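You operate a simulated robot arm through the tools that you are given. There is no shell and no other tool.

You run a simulated robot arm. Do the job below in one go: nothing can be reset, and whatever is moved stays where it is left.

## Task
Cap the green vial, press the cap home and rack the vial.
Fine: take the cap of the vial's own colour, use the cap press; slide back at LOAD.

It is judged by the outcome, as a careful person would: the job done as asked, and still so three seconds after it is handed in. It fails if anything else is knocked over, pushed out of place, dropped, spilled or broken. Lids that push on must go on centred and level and be pressed home; caps that screw on are set level and turned clockwise until they are tight.

## Robot
A 7-joint arm with a two-finger parallel gripper, fixed in place. Base frame: the origin is on the floor under the middle of its stand, x ahead of it, y to its left, z up. Readings come in m, rad, newtons and seconds.
With the tool pointing down near the work surface it reaches from about 0.26 to 0.64 m from the base axis. Its first joint turns from -2.897 to 2.897 rad. Payload 1.57 kg.
The TCP is the grasp point between the finger pads, 0.03 m short of the fingertips. In the tool frame z runs along the fingers and y along their closing line. Largest opening 0.08 m; finger width 0.017, thickness 0.012; the body of the gripper, 0.04 by 0.082 m, starts 0.08 m behind the TCP.
Orientation is told as [roll, pitch, yaw] about the base's x, y, z axes, in that order, counted from this pose: with the fingers straight down and closing along the base's y, the tool's x points along the base's -x, its y along +y and its z along -z.

## Interface
- The arm moves only by the tool move_arm. Its argument "motion" is a list of rows, each a list of 7 numbers: the shift along the base's x, y, z in m, then the turn, a rotation vector about the base's x, y, z in rad, then the gripper command, from -1 (shut) to 1 (fully open), values between in proportion. In form: [[x, y, z, rx, ry, rz, gripper], ...]. A call has 1 to 20 rows; each row shifts and turns the commanded pose from where the row before left it. Rows are played at 5 a second. More than 0.05 m and 0.15 rad between two rows, or a gripper value outside its range, and nothing of the call is played. Where a pose cannot be reached the arm comes as near as it can. A force on the tool above 40 N (or 10 N above the force at the start of the call, whichever is more), or a blocked arm, ends the call early, and 0.2 s more pass. Each finger travels about 0.072 m/s and halts on what it meets, pressing with about 25 N; the grip force reading is that of the motor and also rises with nothing between the fingers. The clock runs only during rows and for 0.2 s after the last one: add rows that do not move to give the fingers time. It gives the time, the measured TCP pose, the force on the tool (base axes), the opening and the grip force at its end, in the units of the frame above (readings bear some noise), with the torque about the TCP (base axes, N m) and any sound that the robot's microphone picked up, and new pictures: "show" is both (left out), scene, wrist or none.
- Cameras (640 x 400 px; columns grow to the right, rows downward): "scene" is fixed at [0.2176, 0.5019, 1.2902]; the picture's right is [-0.97, -0.22, 0.00], its down [-0.08, 0.37, -0.93] and it looks along [0.21, -0.90, -0.38] (base axes); focal length 351 px, centre (320, 200). "wrist" rides on the gripper at [0.072, -0.007, -0.122] in the tool frame; the picture's right is [0.09, 1.00, 0.00], its down [-0.84, 0.08, -0.54] and it looks along [-0.54, 0.05, 0.84] (tool axes); focal length 238 px, centre (320, 200). There is no depth. A picture from a camera that has moved, and an enlarged one, comes with that camera's place and axes in the base frame and with its lens.
- move_column(by): slides the trunk up (or, below 0, down) by that many m; the arm rides with it, the base frame stays. It gives what a move gives, with no picture.
- close_up(camera, box): a new picture of the part [left, top, right, bottom] of that camera's present view, enlarged. No time passes.
- hand_in(): hands the job in; it is judged then, once.

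Places have to be worked out from the pictures, the camera data and where the tool is seen. Open the gripper and draw the arm clear of the work before you hand the job in, unless the task says otherwise.

The tools are called after ">>>" as name(argument=value, ...) on one line, values as JSON. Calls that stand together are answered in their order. move_arm: Moves the arm, as the interface text tells. Its arguments: {"type":"object","properties":{"motion":{"type":"array"},"show":{"type":"string","enum":["both","scene","wrist","none"]}},"required":["motion"]} The other tools are called the same way: move_column (by) moves the trunk up or down; close_up (camera, box) takes an enlarged picture of a part of a camera's view; hand_in () hands the job in.

At the start:

```text
time_s: 0.0
tool_pos: [0.4131, -0.1157, 1.1368]
tool_rot: [0.001, 0.002, 0.002]
force: [0.5, 0.9, -0.4]
wrist_torque: [-0.03, 0.01, 0.0]
finger_gap: 0.0799
grip_force: 0.1
trunk travel left (down, up): [-0.5, 0.49]
```

scene: 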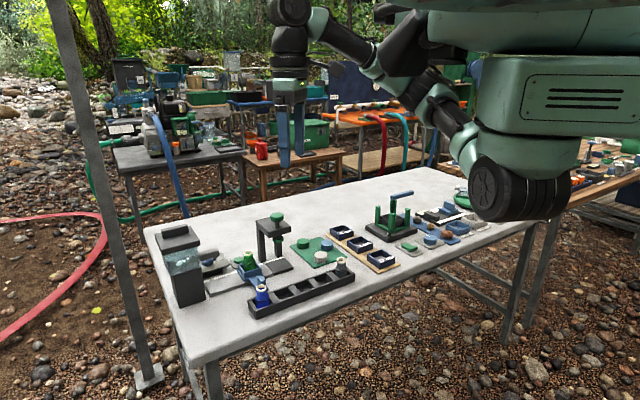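
wrist: 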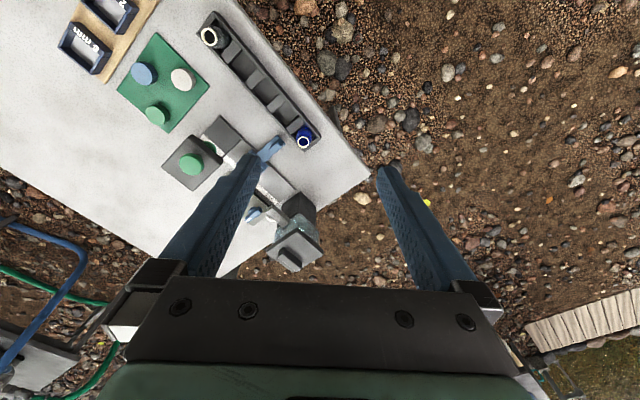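

The pictures show a table with a cap press, a vial rack, a tray of caps and other items. I'll enlarge the work area first to identify everything.

>>> close_up(camera="scene", box=[140, 200, 380, 350])

>>> close_up(camera="scene", box=[330, 170, 540, 300])

>>> close_up(camera="wrist", box=[40, 0, 380, 280])

```text
2.67 times, centred on (260, 275) of scene
camera zoom: at [0.2176, 0.5019, 1.2902], right [-0.97, -0.22, 0.0], down [-0.08, 0.37, -0.93], along [0.21, -0.9, -0.38], focal length 937 px, centre (480, 0)
```

zoom: 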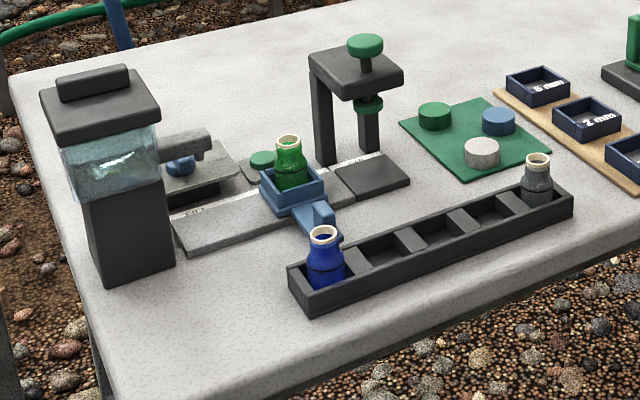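

```text
3.05 times, centred on (435, 235) of scene
camera zoom: at [0.2176, 0.5019, 1.2902], right [-0.97, -0.22, 0.0], down [-0.08, 0.37, -0.93], along [0.21, -0.9, -0.38], focal length 1070 px, centre (-30, 93)
```

zoom: 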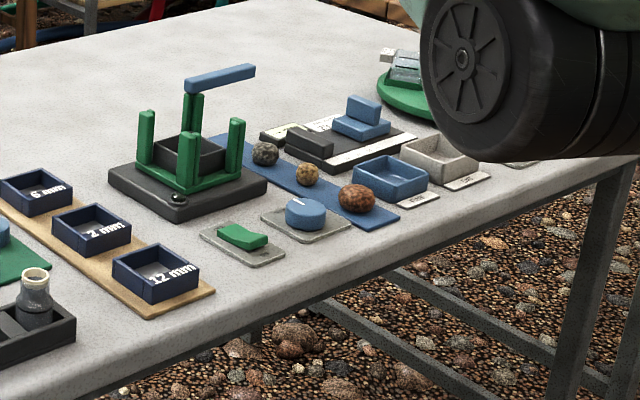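

```text
1.43 times, centred on (210, 140) of wrist
camera zoom: at [0.3411, -0.1218, 1.2589], right [-0.09, 1.0, 0.0], down [0.84, 0.08, 0.54], along [0.54, 0.05, -0.84], focal length 340 px, centre (477, 286)
```

zoom: 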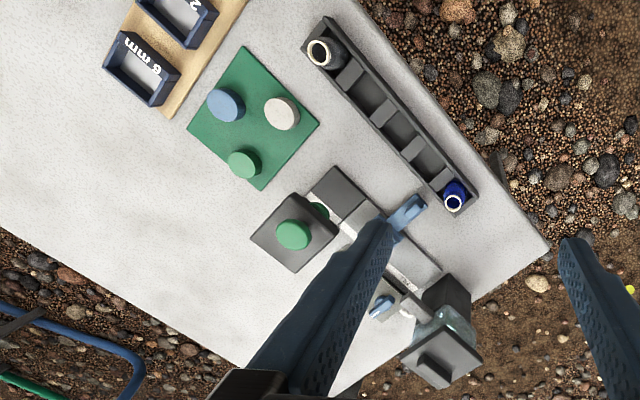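

The green vial sits in the blue slide at LOAD, the press has a green knob, and the caps are on the green mat. I'll enlarge further to read labels and see the rack slots.

>>> close_up(camera="scene", box=[200, 240, 300, 310])

>>> close_up(camera="scene", box=[245, 205, 355, 280])

>>> close_up(camera="wrist", box=[180, 0, 340, 160])

>>> close_up(camera="wrist", box=[140, 100, 330, 280])

```text
5.71 times, centred on (250, 275) of scene
camera zoom: at [0.2176, 0.5019, 1.2902], right [-0.97, -0.22, 0.0], down [-0.08, 0.37, -0.93], along [0.21, -0.9, -0.38], focal length 2007 px, centre (720, -229)
```

zoom: 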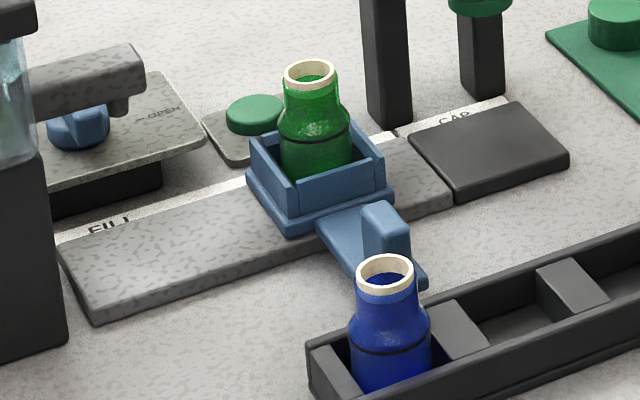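

```text
5.33 times, centred on (300, 242) of scene
camera zoom: at [0.2176, 0.5019, 1.2902], right [-0.97, -0.22, 0.0], down [-0.08, 0.37, -0.93], along [0.21, -0.9, -0.38], focal length 1873 px, centre (427, -27)
```

zoom: 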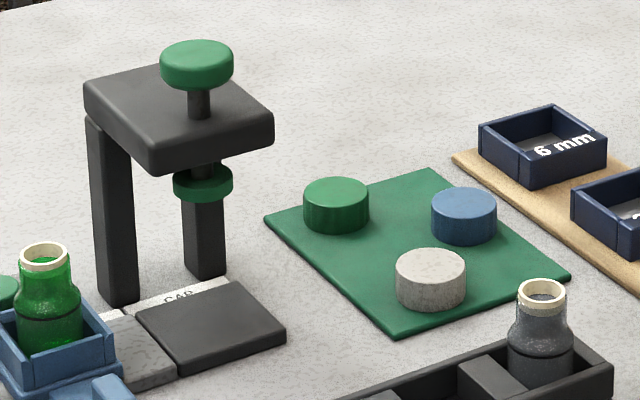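

```text
2.50 times, centred on (260, 80) of wrist
camera zoom: at [0.3411, -0.1218, 1.2589], right [-0.09, 1.0, 0.0], down [0.84, 0.08, 0.54], along [0.54, 0.05, -0.84], focal length 596 px, centre (470, 500)
```

zoom: 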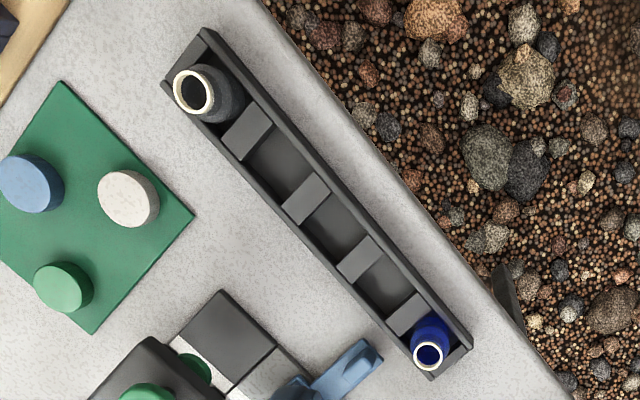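

```text
2.22 times, centred on (235, 190) of wrist
camera zoom: at [0.3411, -0.1218, 1.2589], right [-0.09, 1.0, 0.0], down [0.84, 0.08, 0.54], along [0.54, 0.05, -0.84], focal length 530 px, centre (509, 222)
```

zoom: 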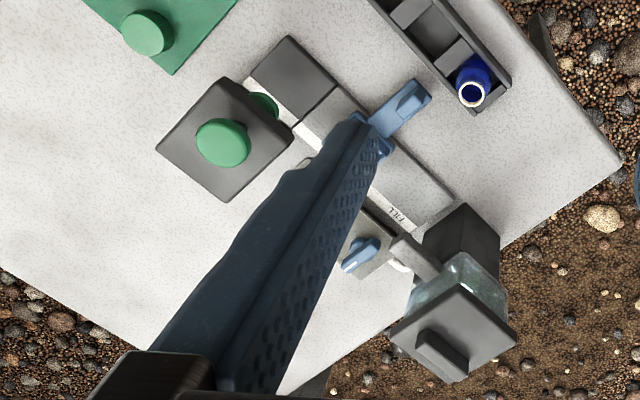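

The rail is labelled FILL / LOAD / CAP with the carriage at LOAD, and the green cap sits around (0.50,-0.46,0.72). I move over toward the mat at a safe height to get a better look and test the reach.

>>> move_arm(motion=[[0, -0.045, -0.02, 0, 0, 0, 1], [0, -0.045, -0.02, 0, 0, 0, 1], [0, -0.045, -0.02, 0, 0, 0, 1], [0, -0.045, -0.02, 0, 0, 0, 1], [0, -0.045, -0.02, 0, 0, 0, 1], [0, -0.045, -0.02, 0, 0, 0, 1], [0, 0, 0, 0, 0, 0, 1]])

```text
time_s: 1.6
tool_pos: [0.4137, -0.3861, 1.0173]
tool_rot: [0.0, 0.002, 0.0]
force: [-0.2, 0.1, -0.7]
wrist_torque: [0.02, 0.0, 0.01]
finger_gap: 0.08
grip_force: 0.0
trunk travel left (down, up): [-0.5, 0.49]
camera wrist: at [0.3416, -0.3923, 1.1388], right [-0.09, 1.0, 0.0], down [0.84, 0.08, 0.54], along [0.54, 0.05, -0.84], focal length 238 px, centre (320, 200)
```

scene: 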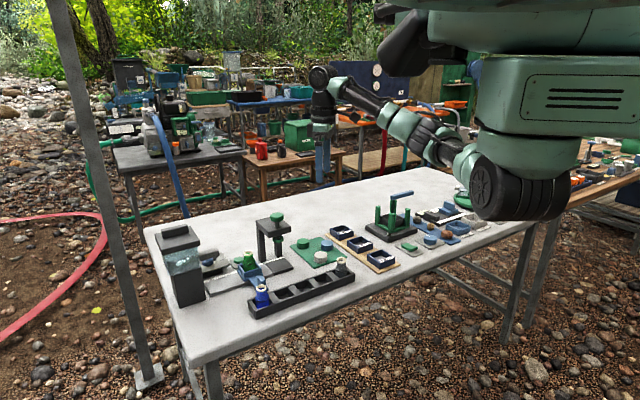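
wrist: 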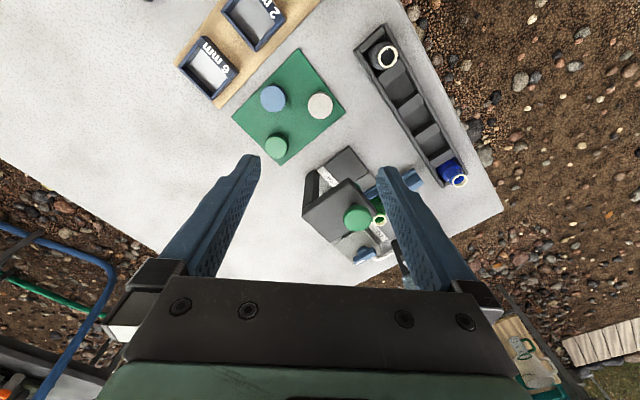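

The green cap triangulates to about (0.499,-0.459). I move above it at z≈0.86 to test whether the arm gets there with the tool vertical.

>>> move_arm(motion=[[0.022, -0.018, -0.035, 0, 0, 0, 1], [0.022, -0.018, -0.035, 0, 0, 0, 1], [0.022, -0.018, -0.035, 0, 0, 0, 1], [0.02, -0.018, -0.035, 0, 0, 0, 1], [0, 0, 0, 0, 0, 0, 1], [0, 0, 0, 0, 0, 0, 1]])

```text
time_s: 3.0
tool_pos: [0.474, -0.4367, 0.8863]
tool_rot: [0.0, 0.003, 0.0]
force: [0.6, -0.6, -0.1]
wrist_torque: [0.0, -0.01, 0.0]
finger_gap: 0.0795
grip_force: 0.0
out of reach, approached as far as the arm can: row 3, 4
trunk travel left (down, up): [-0.5, 0.49]
camera wrist: at [0.4023, -0.4424, 1.0081], right [-0.09, 1.0, 0.0], down [0.84, 0.08, 0.54], along [0.54, 0.05, -0.84], focal length 238 px, centre (320, 200)
```

scene: 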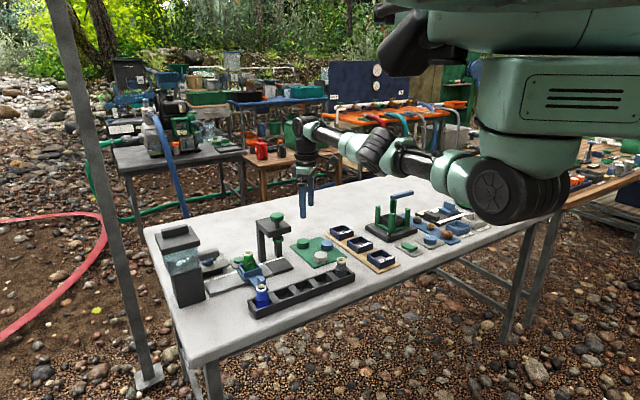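
wrist: 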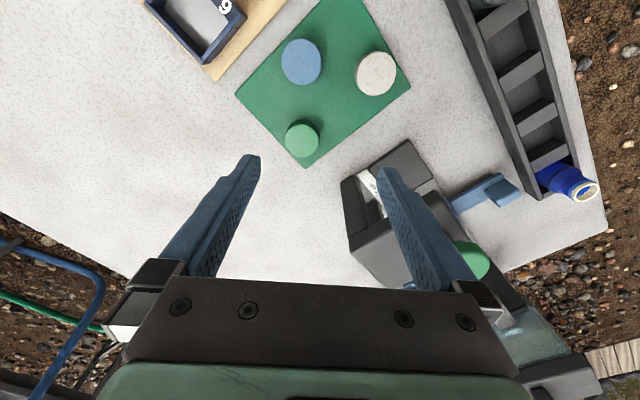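

At z≈0.886 the vertical reach tops out at r≈0.645, while the green cap is at r≈0.676. I'll turn the tool so the fingers close tangentially, and tilt it outward by 0.25 rad. The same tilt can be kept for placing, so the cap stays level.

>>> move_arm(motion=[[-0.01, 0.008, 0, 0, 0, -0.1484, 0.6], [-0.01, 0.008, 0, 0, 0, -0.1484, 0.6], [-0.01, 0.008, 0, 0, 0, -0.1484, 0.6], [0, 0, 0, 0, 0, -0.1484, 0.6], [0, 0, 0, 0, 0, -0.1484, 0.6], [0, 0, 0, -0.0845, -0.0921, 0, 0.6], [0, 0, 0, -0.0845, -0.0921, 0, 0.6], [0, 0, 0, 0, 0, 0, 0.6]])

```text
time_s: 4.8
tool_pos: [0.4442, -0.4122, 0.8852]
tool_rot: [-0.001, -0.25, -0.742]
force: [-0.3, 0.2, 0.2]
wrist_torque: [0.01, -0.02, -0.03]
finger_gap: 0.0641
grip_force: 0.0
trunk travel left (down, up): [-0.5, 0.49]
camera wrist: at [0.366, -0.3492, 0.9863], right [0.61, 0.79, -0.02], down [0.55, -0.4, 0.73], along [0.57, -0.46, -0.68], focal length 238 px, centre (320, 200)
```

scene: 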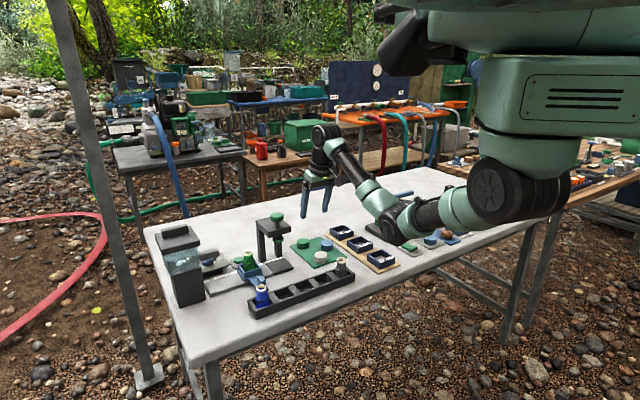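
wrist: 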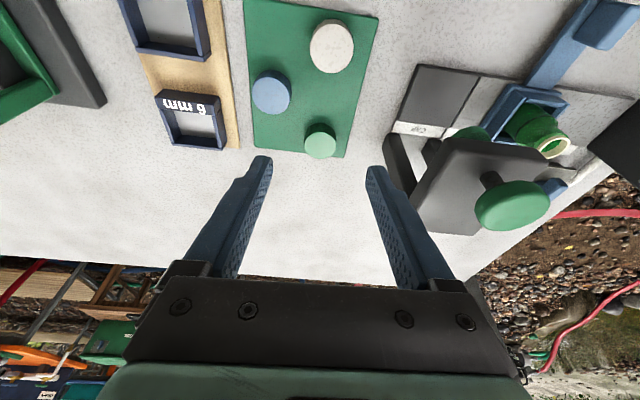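

Tilt and yaw are as commanded, and the wrist camera now sees cap, press, carriage and vial. I'll enlarge those parts to measure them.

>>> close_up(camera="wrist", box=[380, 40, 640, 240])

>>> close_up(camera="wrist", box=[240, 0, 400, 170])

>>> close_up(camera="scene", box=[300, 100, 560, 280])

```text
2.00 times, centred on (510, 140) of wrist
camera zoom: at [0.366, -0.3492, 0.9863], right [0.61, 0.79, -0.02], down [0.55, -0.4, 0.73], along [0.57, -0.46, -0.68], focal length 477 px, centre (-60, 320)
```

zoom: 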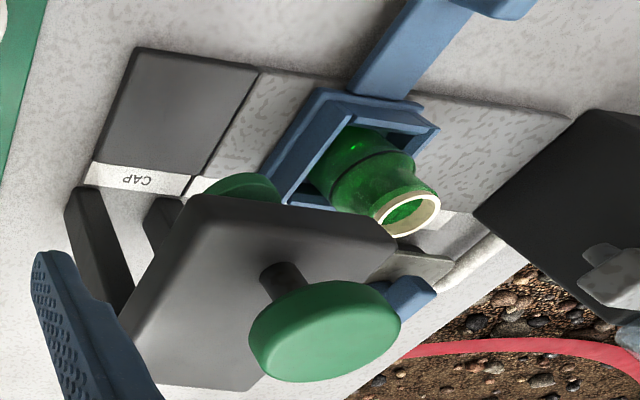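

```text
2.35 times, centred on (320, 85) of wrist
camera zoom: at [0.366, -0.3492, 0.9863], right [0.61, 0.79, -0.02], down [0.55, -0.4, 0.73], along [0.57, -0.46, -0.68], focal length 561 px, centre (320, 471)
```

zoom: 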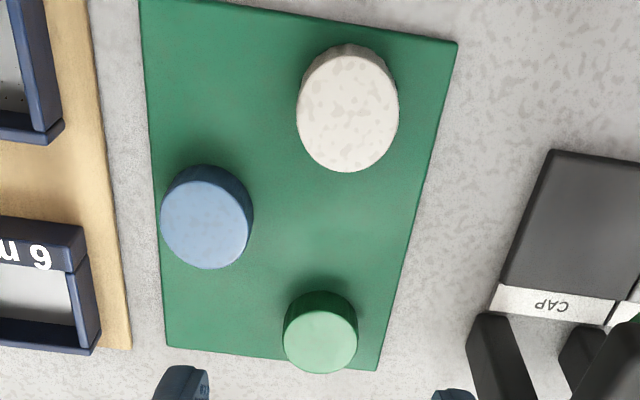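

```text
2.22 times, centred on (430, 190) of scene
camera zoom: at [0.2176, 0.5019, 1.2902], right [-0.97, -0.22, 0.0], down [-0.08, 0.37, -0.93], along [0.21, -0.9, -0.38], focal length 781 px, centre (76, 222)
```

zoom: 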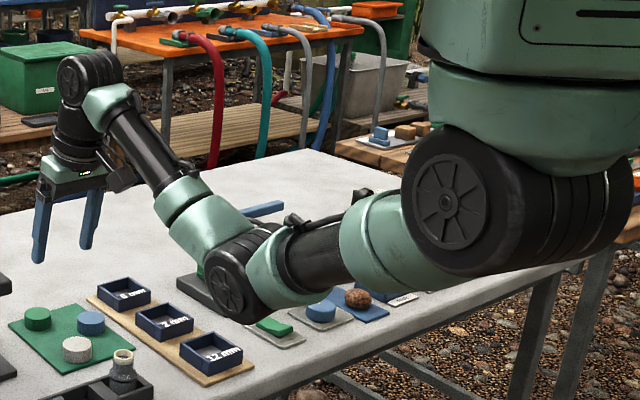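

The green cap top is at about (0.497,-0.459,0.732) and the vial rim at about (0.595,-0.260,0.795). I lower the trunk 8 cm for better low reach; the tool stays over free space and ends near z=0.805.

>>> move_column(by=-0.08)

```text
time_s: 6.0
tool_pos: [0.4441, -0.4123, 0.8064]
tool_rot: [-0.002, -0.249, -0.742]
force: [-0.4, -0.8, 0.9]
wrist_torque: [0.01, -0.02, -0.03]
finger_gap: 0.0642
grip_force: 0.1
trunk travel left (down, up): [-0.42, 0.57]
```

The trunk came down cleanly with the tool at z=0.806. Now I move outward to hover over the green cap.

>>> move_arm(motion=[[0.0165, -0.0145, 0, 0, 0, 0, 0.6], [0.0165, -0.0145, 0, 0, 0, 0, 0.6], [0.016, -0.014, 0, 0, 0, 0, 0.6], [0, 0, 0, 0, 0, 0, 0.6]])

```text
time_s: 7.0
tool_pos: [0.4929, -0.4563, 0.8059]
tool_rot: [0.0, -0.251, -0.741]
force: [-0.2, 0.4, -0.9]
wrist_torque: [0.01, 0.02, 0.05]
finger_gap: 0.064
grip_force: 0.1
trunk travel left (down, up): [-0.42, 0.57]
camera wrist: at [0.4154, -0.3932, 0.9061], right [0.61, 0.79, -0.02], down [0.55, -0.4, 0.73], along [0.57, -0.46, -0.68], focal length 238 px, centre (320, 200)
```

scene: 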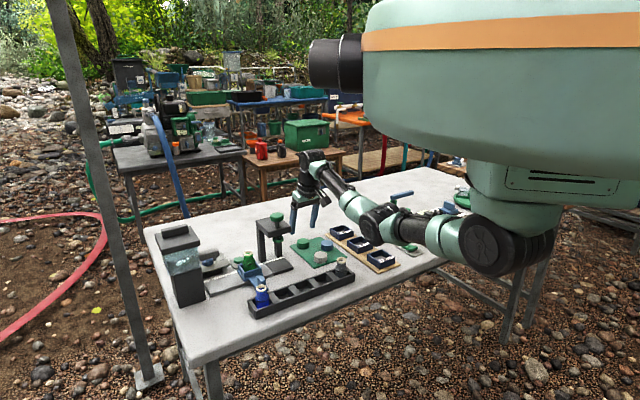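
wrist: 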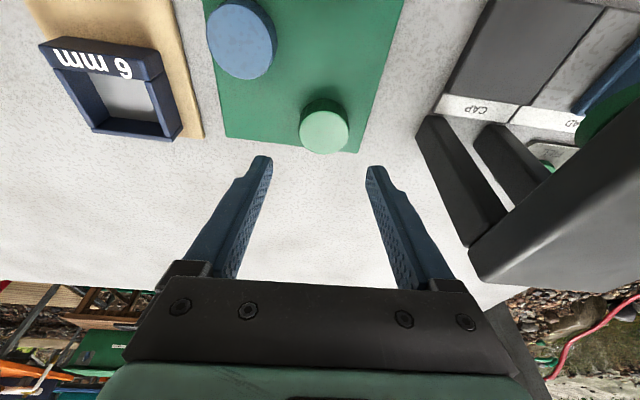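

The hover is reached with margin. I'll enlarge the cap to gauge its height and exact centre.

>>> close_up(camera="wrist", box=[250, 80, 390, 170])

>>> close_up(camera="scene", box=[260, 180, 350, 280])

```text
4.44 times, centred on (320, 125) of wrist
camera zoom: at [0.4154, -0.3932, 0.9061], right [0.61, 0.79, -0.02], down [0.55, -0.4, 0.73], along [0.57, -0.46, -0.68], focal length 1059 px, centre (320, 533)
```

zoom: 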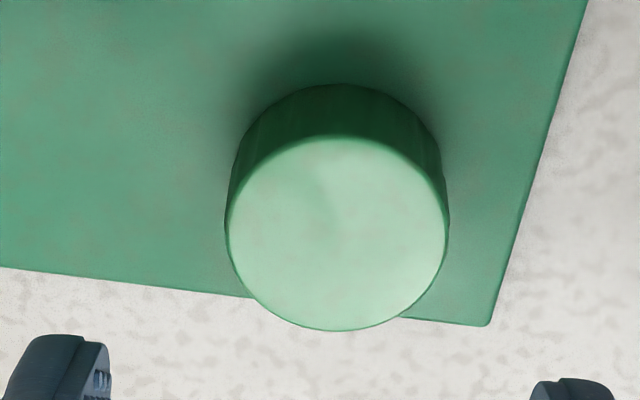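

```text
4.00 times, centred on (305, 230) of scene
camera zoom: at [0.2176, 0.5019, 1.2902], right [-0.97, -0.22, 0.0], down [-0.08, 0.37, -0.93], along [0.21, -0.9, -0.38], focal length 1405 px, centre (380, 80)
```

zoom: 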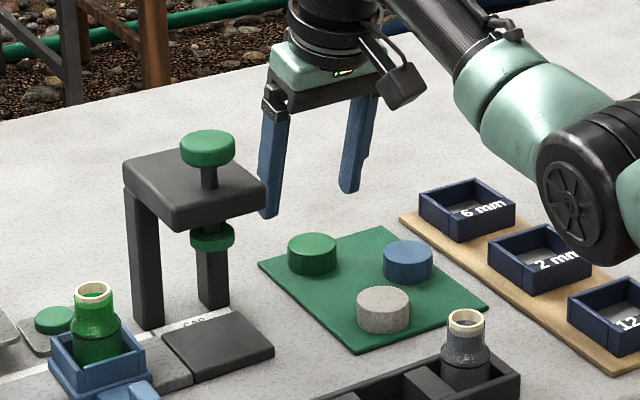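

The cap is about 40 mm wide and 22 mm tall, with its centre about 2 mm to the right of the fingers' midline. I correct sideways and descend to TCP z≈0.748, with the fingertips just above the mat.

>>> move_arm(motion=[[0.0016, 0.0017, -0.02, 0, 0, 0, 0.6], [0, 0, -0.02, 0, 0, 0, 0.6], [0, 0, -0.017, 0, 0, 0, 0.6], [0, 0, 0, 0, 0, 0, 0.6]])

```text
time_s: 8.0
tool_pos: [0.4944, -0.4531, 0.7562]
tool_rot: [0.0, -0.262, -0.742]
force: [-8.3, 10.8, 33.2]
wrist_torque: [0.34, 0.35, -0.49]
finger_gap: 0.0641
grip_force: 0.0
trunk travel left (down, up): [-0.42, 0.57]
camera wrist: at [0.4157, -0.3899, 0.855], right [0.61, 0.79, -0.02], down [0.54, -0.39, 0.74], along [0.58, -0.46, -0.67], focal length 238 px, centre (320, 200)
```

scene: 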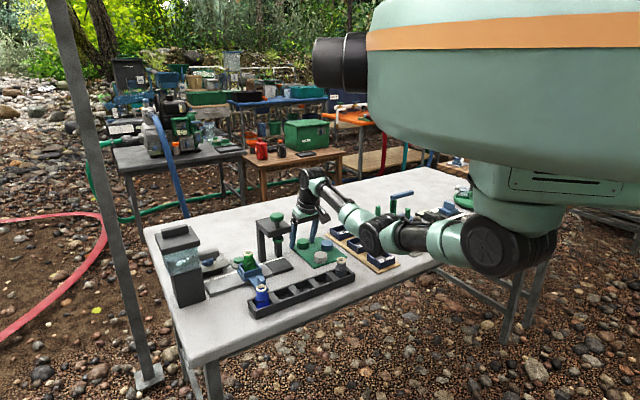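
wrist: 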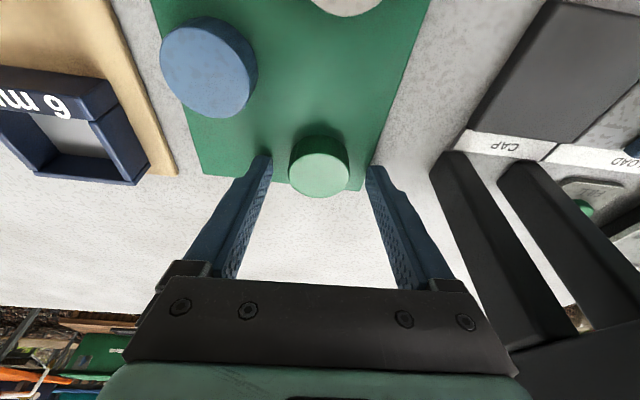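

Contact: 33 N upward at TCP z=0.756, so the mat surface is around z≈0.725, higher than I estimated. I lift 10 mm off the commanded pose to unload it.

>>> move_arm(motion=[[0, 0, 0.012, 0, 0, 0, 0.6], [0, 0, 0, 0, 0, 0, 0.6]])

>>> close_up(camera="wrist", box=[230, 100, 410, 230])

>>> close_up(camera="scene", box=[260, 160, 420, 280])

```text
time_s: 8.6
tool_pos: [0.4935, -0.4531, 0.7579]
tool_rot: [0.0, -0.243, -0.742]
force: [-0.1, 0.2, -0.5]
wrist_torque: [-0.02, 0.02, -0.01]
finger_gap: 0.0639
grip_force: 0.1
trunk travel left (down, up): [-0.42, 0.57]
camera wrist: at [0.4159, -0.3906, 0.8583], right [0.61, 0.79, -0.02], down [0.56, -0.4, 0.73], along [0.57, -0.45, -0.69], focal length 238 px, centre (320, 200)
```

scene: 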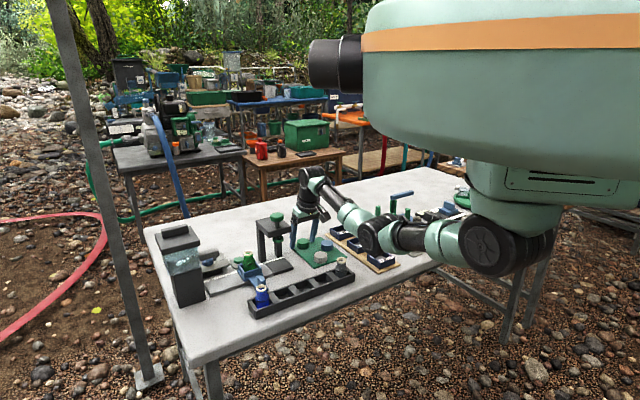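
wrist: 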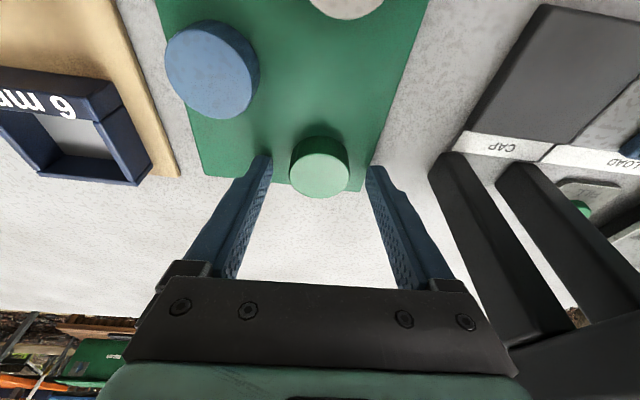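

```text
3.08 times, centred on (320, 165) of wrist
camera zoom: at [0.4159, -0.3906, 0.8583], right [0.61, 0.79, -0.02], down [0.56, -0.4, 0.73], along [0.57, -0.45, -0.69], focal length 733 px, centre (320, 308)
```

zoom: 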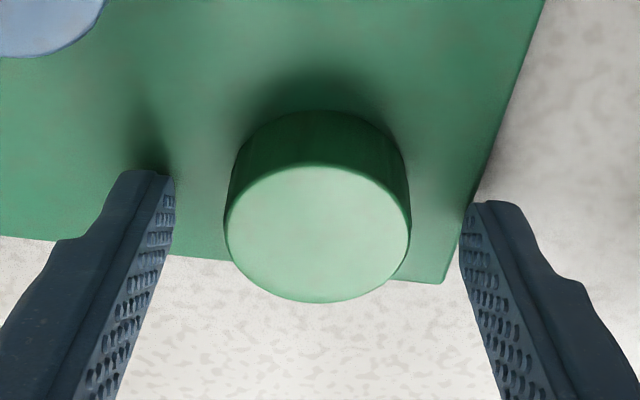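

```text
3.33 times, centred on (340, 220) of scene
camera zoom: at [0.2176, 0.5019, 1.2902], right [-0.97, -0.22, 0.0], down [-0.08, 0.37, -0.93], along [0.21, -0.9, -0.38], focal length 1171 px, centre (253, 133)
```

zoom: 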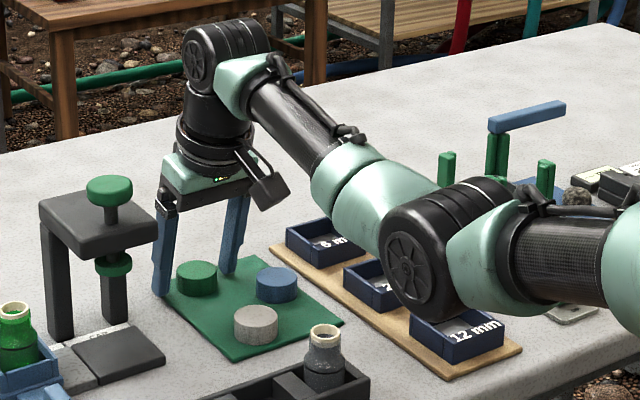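

Now force is ~0 with the tips a few mm above the mat and the cap centred between the fingers. I close the gripper on the cap.

>>> move_arm(motion=[[0, 0, 0, 0, 0, 0, -1], [0, 0, 0, 0, 0, 0, -1], [0, 0, 0, 0, 0, 0, -1], [0, 0, 0, 0, 0, 0, -1]], show="wrist")

>>> close_up(camera="wrist", box=[250, 110, 390, 210])

```text
time_s: 9.6
tool_pos: [0.495, -0.4543, 0.7614]
tool_rot: [0.0, -0.251, -0.741]
force: [-0.4, 0.1, -0.9]
wrist_torque: [0.0, 0.02, -0.01]
finger_gap: 0.0386
grip_force: 25.2
trunk travel left (down, up): [-0.42, 0.57]
camera wrist: at [0.4164, -0.3909, 0.8605], right [0.61, 0.79, -0.02], down [0.55, -0.4, 0.73], along [0.57, -0.46, -0.68], focal length 238 px, centre (320, 200)
```

wrist: 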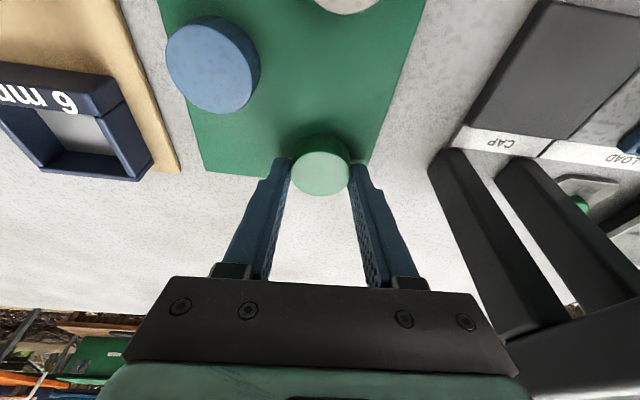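

```text
4.00 times, centred on (320, 160) of wrist
camera zoom: at [0.4164, -0.3909, 0.8605], right [0.61, 0.79, -0.02], down [0.55, -0.4, 0.73], along [0.57, -0.46, -0.68], focal length 953 px, centre (320, 360)
```

zoom: 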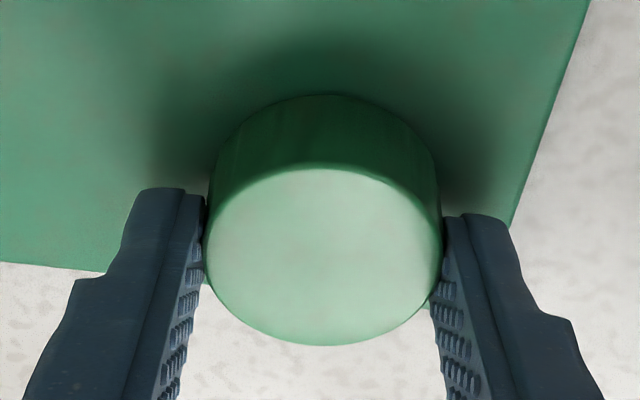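

Gripped: gap 38.6 mm equals the cap diameter, with the cap axis about 3 mm outward of the TCP. I lift straight up and check that it holds.

>>> move_arm(motion=[[0, 0, 0.02, 0, 0, 0, -1], [0, 0, 0.04, 0, 0, 0, -1], [0, 0, 0.04, 0, 0, 0, -1], [0, 0, 0.03, 0, 0, 0, -1], [0, 0, 0, 0, 0, 0, -1]])

```text
time_s: 10.8
tool_pos: [0.4964, -0.4546, 0.8906]
tool_rot: [0.001, -0.245, -0.742]
force: [0.5, 0.3, 0.0]
wrist_torque: [0.0, -0.01, 0.02]
finger_gap: 0.0386
grip_force: 24.6
trunk travel left (down, up): [-0.42, 0.57]
camera wrist: at [0.4174, -0.3913, 0.991], right [0.61, 0.79, -0.02], down [0.55, -0.4, 0.73], along [0.57, -0.46, -0.68], focal length 238 px, centre (320, 200)
```

scene: 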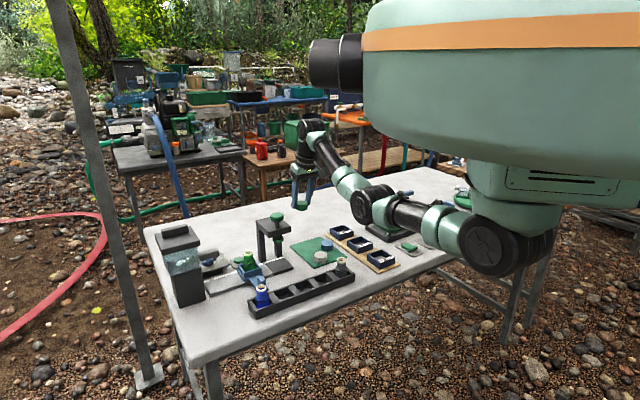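
wrist: 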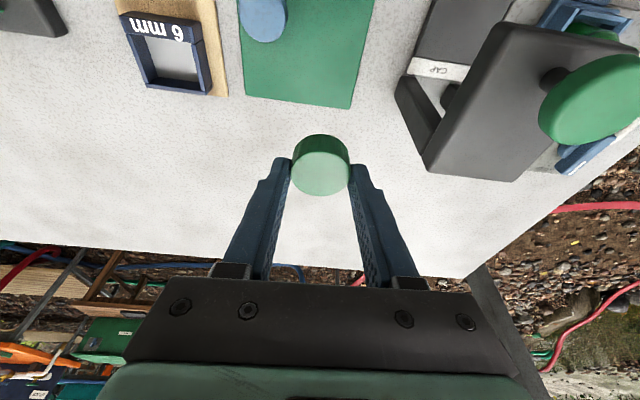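

The cap is held level and secure. I raise the trunk 12 cm so the cap can pass well above the press knob on its way to the vial.

>>> move_column(by=0.12)

```text
time_s: 12.3
tool_pos: [0.497, -0.4553, 1.0101]
tool_rot: [0.001, -0.25, -0.742]
force: [0.2, -0.2, -0.2]
wrist_torque: [0.01, -0.02, 0.01]
finger_gap: 0.0388
grip_force: 25.6
trunk travel left (down, up): [-0.54, 0.45]
```

Tool is at z=1.010. Now I swing across above the press to hover over the green vial, turning 0.33 rad about vertical so the tilt stays radial and the cap level.

>>> move_arm(motion=[[0.0176, 0.0396, 0, 0, 0, 0.066, -1], [0.0176, 0.0396, 0, 0, 0, 0.066, -1], [0.0176, 0.0396, 0, 0, 0, 0.066, -1], [0.0176, 0.0396, 0, 0, 0, 0.066, -1], [0.0176, 0.0396, 0, 0, 0, 0.066, -1], [0, 0, 0, 0, 0, 0, -1]])

>>> close_up(camera="wrist", box=[220, 40, 420, 220])

>>> close_up(camera="scene", box=[180, 140, 340, 300])

```text
time_s: 13.7
tool_pos: [0.5836, -0.2571, 1.0118]
tool_rot: [0.0, -0.25, -0.412]
force: [0.0, -0.4, -0.7]
wrist_torque: [-0.01, 0.01, 0.01]
finger_gap: 0.0385
grip_force: 25.0
trunk travel left (down, up): [-0.54, 0.45]
camera wrist: at [0.4896, -0.2217, 1.1108], right [0.32, 0.95, -0.02], down [0.65, -0.2, 0.73], along [0.69, -0.25, -0.68], focal length 238 px, centre (320, 200)
```

scene: 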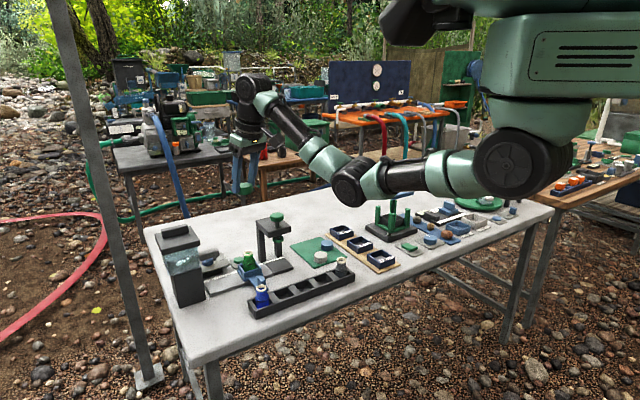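
wrist: 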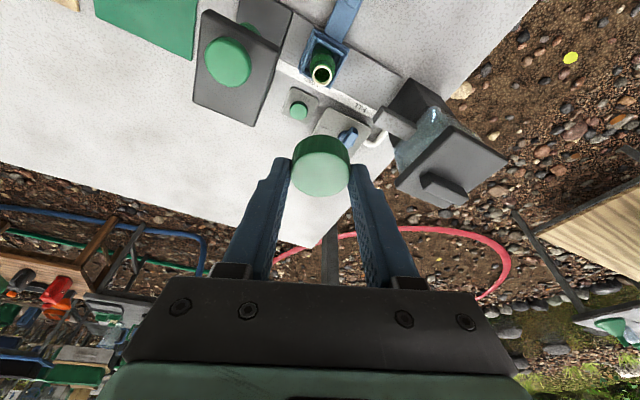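

```text
2.22 times, centred on (320, 130) of wrist
camera zoom: at [0.4896, -0.2217, 1.1108], right [0.32, 0.95, -0.02], down [0.65, -0.2, 0.73], along [0.69, -0.25, -0.68], focal length 530 px, centre (320, 356)
```

zoom: 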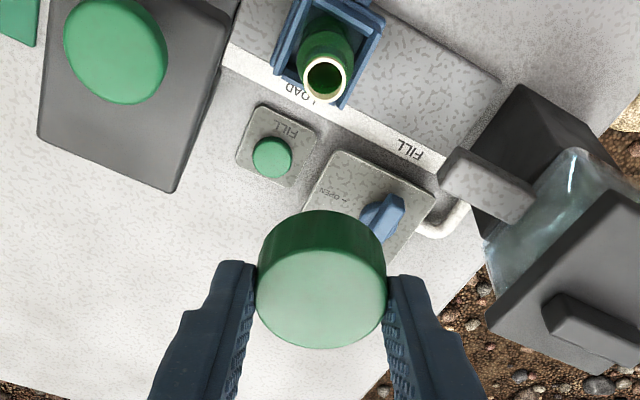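

```text
2.50 times, centred on (260, 220) of scene
camera zoom: at [0.2176, 0.5019, 1.2902], right [-0.97, -0.22, 0.0], down [-0.08, 0.37, -0.93], along [0.21, -0.9, -0.38], focal length 878 px, centre (470, 150)
```

zoom: 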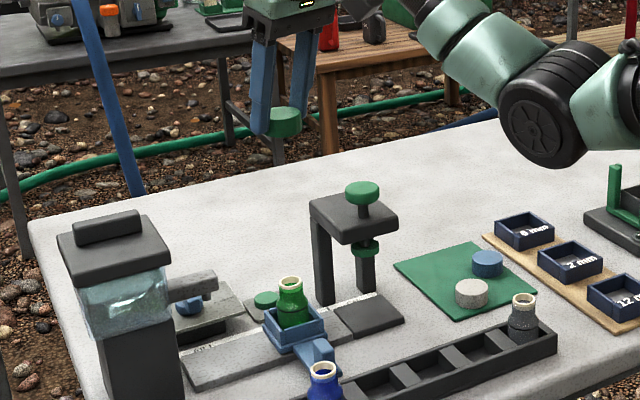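

From this view the vial rim is at about (0.5935,-0.2605,0.80), in agreement with earlier estimates; press head and spout are clear of the descent path. I nudge over the vial axis and lower the trunk 10 cm.

>>> move_arm(motion=[[0.007, -0.0022, 0, 0, 0, 0, -1], [0, 0, 0, 0, 0, 0, -1]], show="none")

>>> move_column(by=-0.1)

>>> close_up(camera="wrist", box=[220, 40, 420, 220])

>>> close_up(camera="scene", box=[200, 180, 320, 300])

```text
time_s: 14.3
tool_pos: [0.5915, -0.2594, 1.0102]
tool_rot: [0.001, -0.25, -0.413]
force: [0.5, -0.3, -0.5]
wrist_torque: [0.03, -0.02, 0.02]
finger_gap: 0.0386
grip_force: 24.3
trunk travel left (down, up): [-0.54, 0.45]
```

```text
time_s: 15.6
tool_pos: [0.5903, -0.259, 0.9106]
tool_rot: [0.002, -0.248, -0.412]
force: [0.1, -0.3, -0.2]
wrist_torque: [-0.02, 0.01, -0.02]
finger_gap: 0.0386
grip_force: 25.1
trunk travel left (down, up): [-0.44, 0.55]
```

```text
2.22 times, centred on (320, 130) of wrist
camera zoom: at [0.4962, -0.2241, 1.0109], right [0.32, 0.95, -0.02], down [0.65, -0.2, 0.73], along [0.69, -0.25, -0.68], focal length 530 px, centre (320, 356)
```

zoom: 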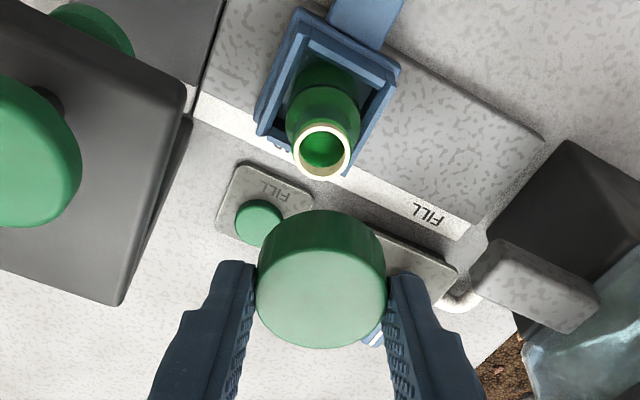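

```text
3.33 times, centred on (260, 240) of scene
camera zoom: at [0.2176, 0.5019, 1.2902], right [-0.97, -0.22, 0.0], down [-0.08, 0.37, -0.93], along [0.21, -0.9, -0.38], focal length 1171 px, centre (520, 67)
```

zoom: 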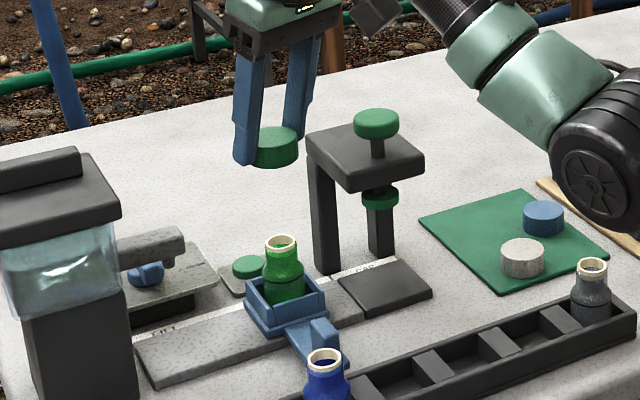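

The cap is about 75 mm above the vial and nearly aligned. I'll enlarge the scene view tightly to check alignment from the second viewpoint.

>>> close_up(camera="scene", box=[230, 205, 280, 275])

>>> close_up(camera="wrist", box=[270, 75, 370, 200])

```text
5.71 times, centred on (255, 240) of scene
camera zoom: at [0.2176, 0.5019, 1.2902], right [-0.97, -0.22, 0.0], down [-0.08, 0.37, -0.93], along [0.21, -0.9, -0.38], focal length 2007 px, centre (691, -29)
```

zoom: 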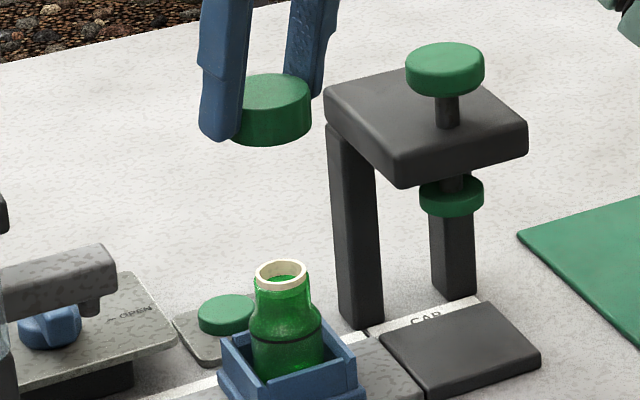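

```text
3.20 times, centred on (320, 138) of wrist
camera zoom: at [0.4962, -0.2241, 1.0109], right [0.32, 0.95, -0.02], down [0.65, -0.2, 0.73], along [0.69, -0.25, -0.68], focal length 763 px, centre (320, 400)
```

zoom: 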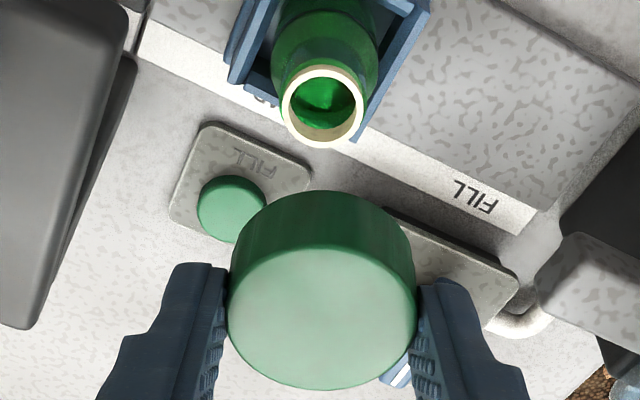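

Both views agree the cap axis is within about 1 mm of the vial axis. I lower to TCP z≈0.850, which leaves the cap just above the rim, and look again.

>>> move_arm(motion=[[0.0006, -0.0002, -0.02, 0, 0, 0, -1], [0, 0, -0.02, 0, 0, 0, -1], [0, 0, -0.018, 0, 0, 0, -1], [0, 0, 0, 0, 0, 0, -1], [0, 0, 0, 0, 0, 0, -1]])

>>> close_up(camera="wrist", box=[270, 75, 370, 200])

>>> close_up(camera="scene", box=[230, 205, 280, 275])

```text
time_s: 16.8
tool_pos: [0.5918, -0.2607, 0.8539]
tool_rot: [0.0, -0.25, -0.411]
force: [-0.4, 0.2, -0.1]
wrist_torque: [-0.03, 0.0, 0.01]
finger_gap: 0.0384
grip_force: 24.6
trunk travel left (down, up): [-0.44, 0.55]
camera wrist: at [0.4974, -0.2252, 0.9532], right [0.32, 0.95, -0.02], down [0.65, -0.2, 0.73], along [0.69, -0.25, -0.68], focal length 238 px, centre (320, 200)
```

scene: 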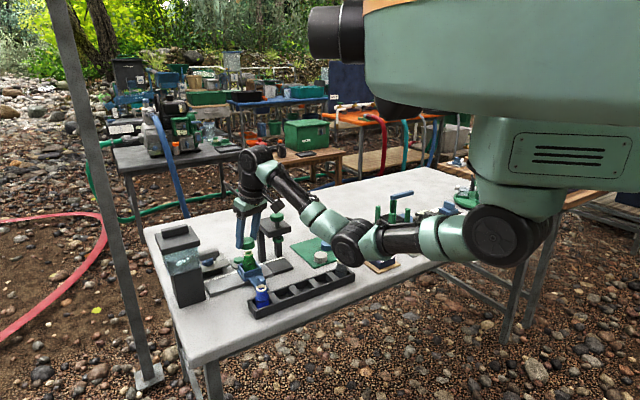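
wrist: 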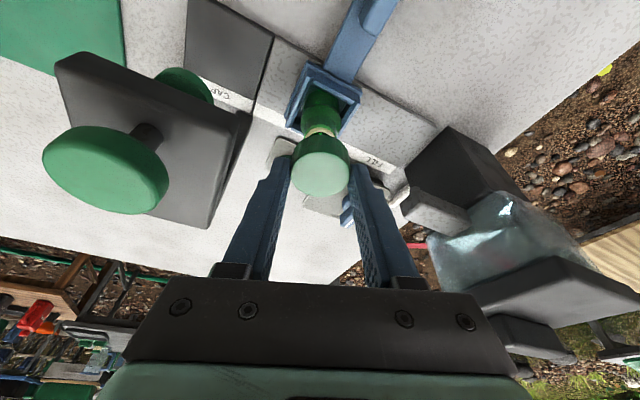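

```text
3.20 times, centred on (320, 138) of wrist
camera zoom: at [0.4974, -0.2252, 0.9532], right [0.32, 0.95, -0.02], down [0.65, -0.2, 0.73], along [0.69, -0.25, -0.68], focal length 763 px, centre (320, 400)
```

zoom: 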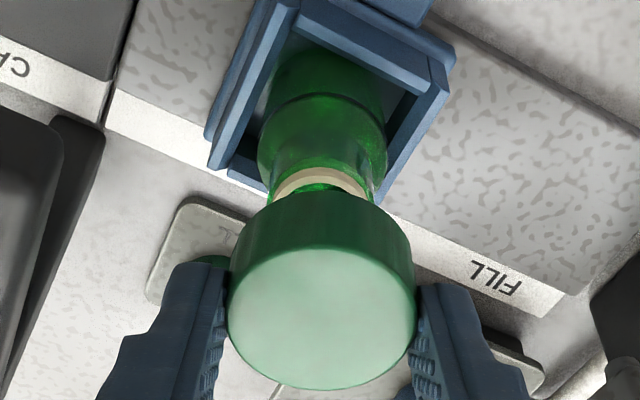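

```text
5.71 times, centred on (255, 240) of scene
camera zoom: at [0.2176, 0.5019, 1.2902], right [-0.97, -0.22, 0.0], down [-0.08, 0.37, -0.93], along [0.21, -0.9, -0.38], focal length 2007 px, centre (691, -29)
```

zoom: 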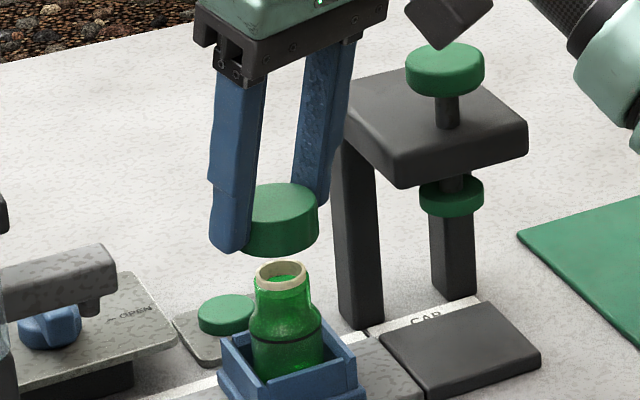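

Alignment is good from both views and the gap is about 17 mm. I descend 14 mm, then creep and watch the force.

>>> move_arm(motion=[[0, 0, -0.007, 0, 0, 0, -1], [0, 0, -0.007, 0, 0, 0, -1], [0, 0, 0, 0, 0, 0, -1]], show="none")

>>> close_up(camera="wrist", box=[270, 75, 370, 200])

>>> close_up(camera="scene", box=[230, 225, 280, 275])

```text
time_s: 17.6
tool_pos: [0.592, -0.2597, 0.8389]
tool_rot: [0.0, -0.249, -0.41]
force: [0.0, -0.4, -0.6]
wrist_torque: [-0.02, -0.03, 0.0]
finger_gap: 0.0385
grip_force: 25.2
trunk travel left (down, up): [-0.44, 0.55]
```

```text
3.20 times, centred on (320, 138) of wrist
camera zoom: at [0.4971, -0.2249, 0.9386], right [0.32, 0.95, -0.02], down [0.65, -0.2, 0.73], along [0.69, -0.25, -0.68], focal length 763 px, centre (320, 400)
```

zoom: 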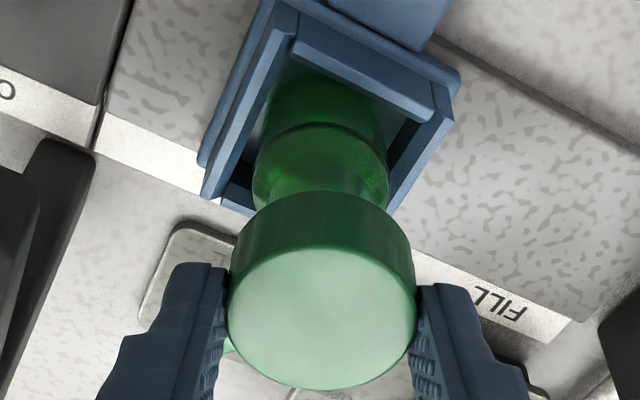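

```text
8.00 times, centred on (255, 250) of scene
camera zoom: at [0.2176, 0.5019, 1.2902], right [-0.97, -0.22, 0.0], down [-0.08, 0.37, -0.93], along [0.21, -0.9, -0.38], focal length 2810 px, centre (840, -200)
```

zoom: 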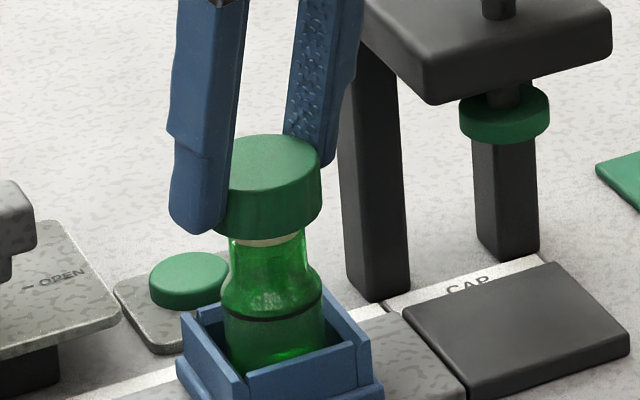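

The cap's lower edge is right at the rim and aligned. I creep down in 2 mm steps to seat it lightly.

>>> move_arm(motion=[[0, 0, -0.002, 0, 0, 0, -1], [0, 0, -0.002, 0, 0, 0, -1], [0, 0, 0, 0, 0, 0, -1]], show="none")

```text
time_s: 18.4
tool_pos: [0.5915, -0.2582, 0.8359]
tool_rot: [0.0, -0.249, -0.413]
force: [0.0, 0.4, -1.2]
wrist_torque: [-0.01, -0.01, 0.03]
finger_gap: 0.0385
grip_force: 25.0
trunk travel left (down, up): [-0.44, 0.55]
```

Still no contact force at z≈0.836, so I continue creeping down.

>>> move_arm(motion=[[0, 0, -0.002, 0, 0, 0, -1], [0, 0, -0.002, 0, 0, 0, -1], [0, 0, 0, 0, 0, 0, -1]], show="none")

>>> close_up(camera="scene", box=[230, 225, 280, 275])

```text
time_s: 19.2
tool_pos: [0.5901, -0.2584, 0.8312]
tool_rot: [0.0, -0.249, -0.411]
force: [-0.2, -0.2, -0.9]
wrist_torque: [0.01, 0.0, 0.01]
finger_gap: 0.0387
grip_force: 25.1
trunk travel left (down, up): [-0.44, 0.55]
```

```text
8.00 times, centred on (255, 250) of scene
camera zoom: at [0.2176, 0.5019, 1.2902], right [-0.97, -0.22, 0.0], down [-0.08, 0.37, -0.93], along [0.21, -0.9, -0.38], focal length 2810 px, centre (840, -200)
```

zoom: 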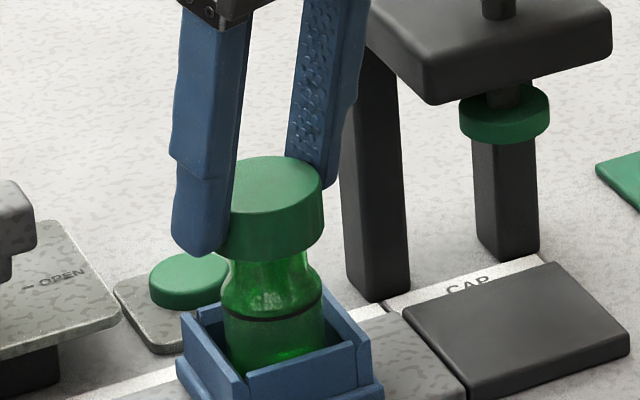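

The cap skirt is now around the rim without contact force. I keep lowering in small steps until it seats.

>>> move_arm(motion=[[0, 0, -0.002, 0, 0, 0, -1], [0, 0, -0.002, 0, 0, 0, -1], [0, 0, 0, 0, 0, 0, -1]], show="none")

```text
time_s: 20.0
tool_pos: [0.5917, -0.2592, 0.8295]
tool_rot: [-0.001, -0.255, -0.411]
force: [0.4, 0.1, 13.7]
wrist_torque: [-0.19, -0.06, 0.02]
finger_gap: 0.0384
grip_force: 24.8
trunk travel left (down, up): [-0.44, 0.55]
```

Contact: 13.7 N upward at z=0.8295, so the cap has met its seat. I check the pictures for level before releasing.

>>> close_up(camera="scene", box=[230, 225, 280, 275])

>>> close_up(camera="wrist", box=[270, 75, 370, 200])

```text
8.00 times, centred on (255, 250) of scene
camera zoom: at [0.2176, 0.5019, 1.2902], right [-0.97, -0.22, 0.0], down [-0.08, 0.37, -0.93], along [0.21, -0.9, -0.38], focal length 2810 px, centre (840, -200)
```

zoom: 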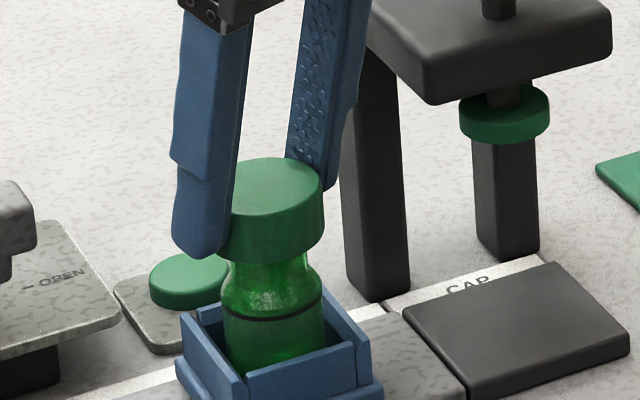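

```text
3.20 times, centred on (320, 138) of wrist
camera zoom: at [0.4963, -0.2242, 0.9289], right [0.32, 0.95, -0.02], down [0.65, -0.2, 0.74], along [0.69, -0.25, -0.68], focal length 763 px, centre (320, 400)
```

zoom: 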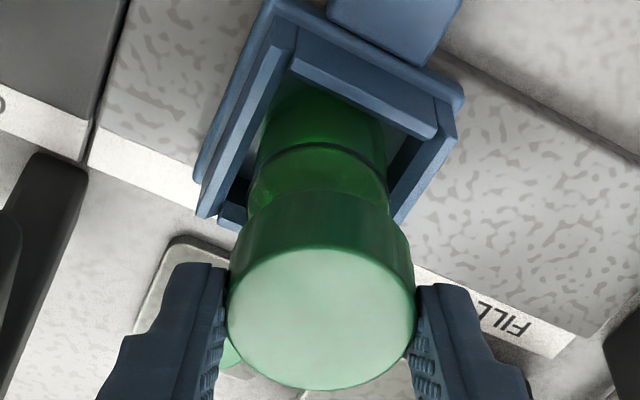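

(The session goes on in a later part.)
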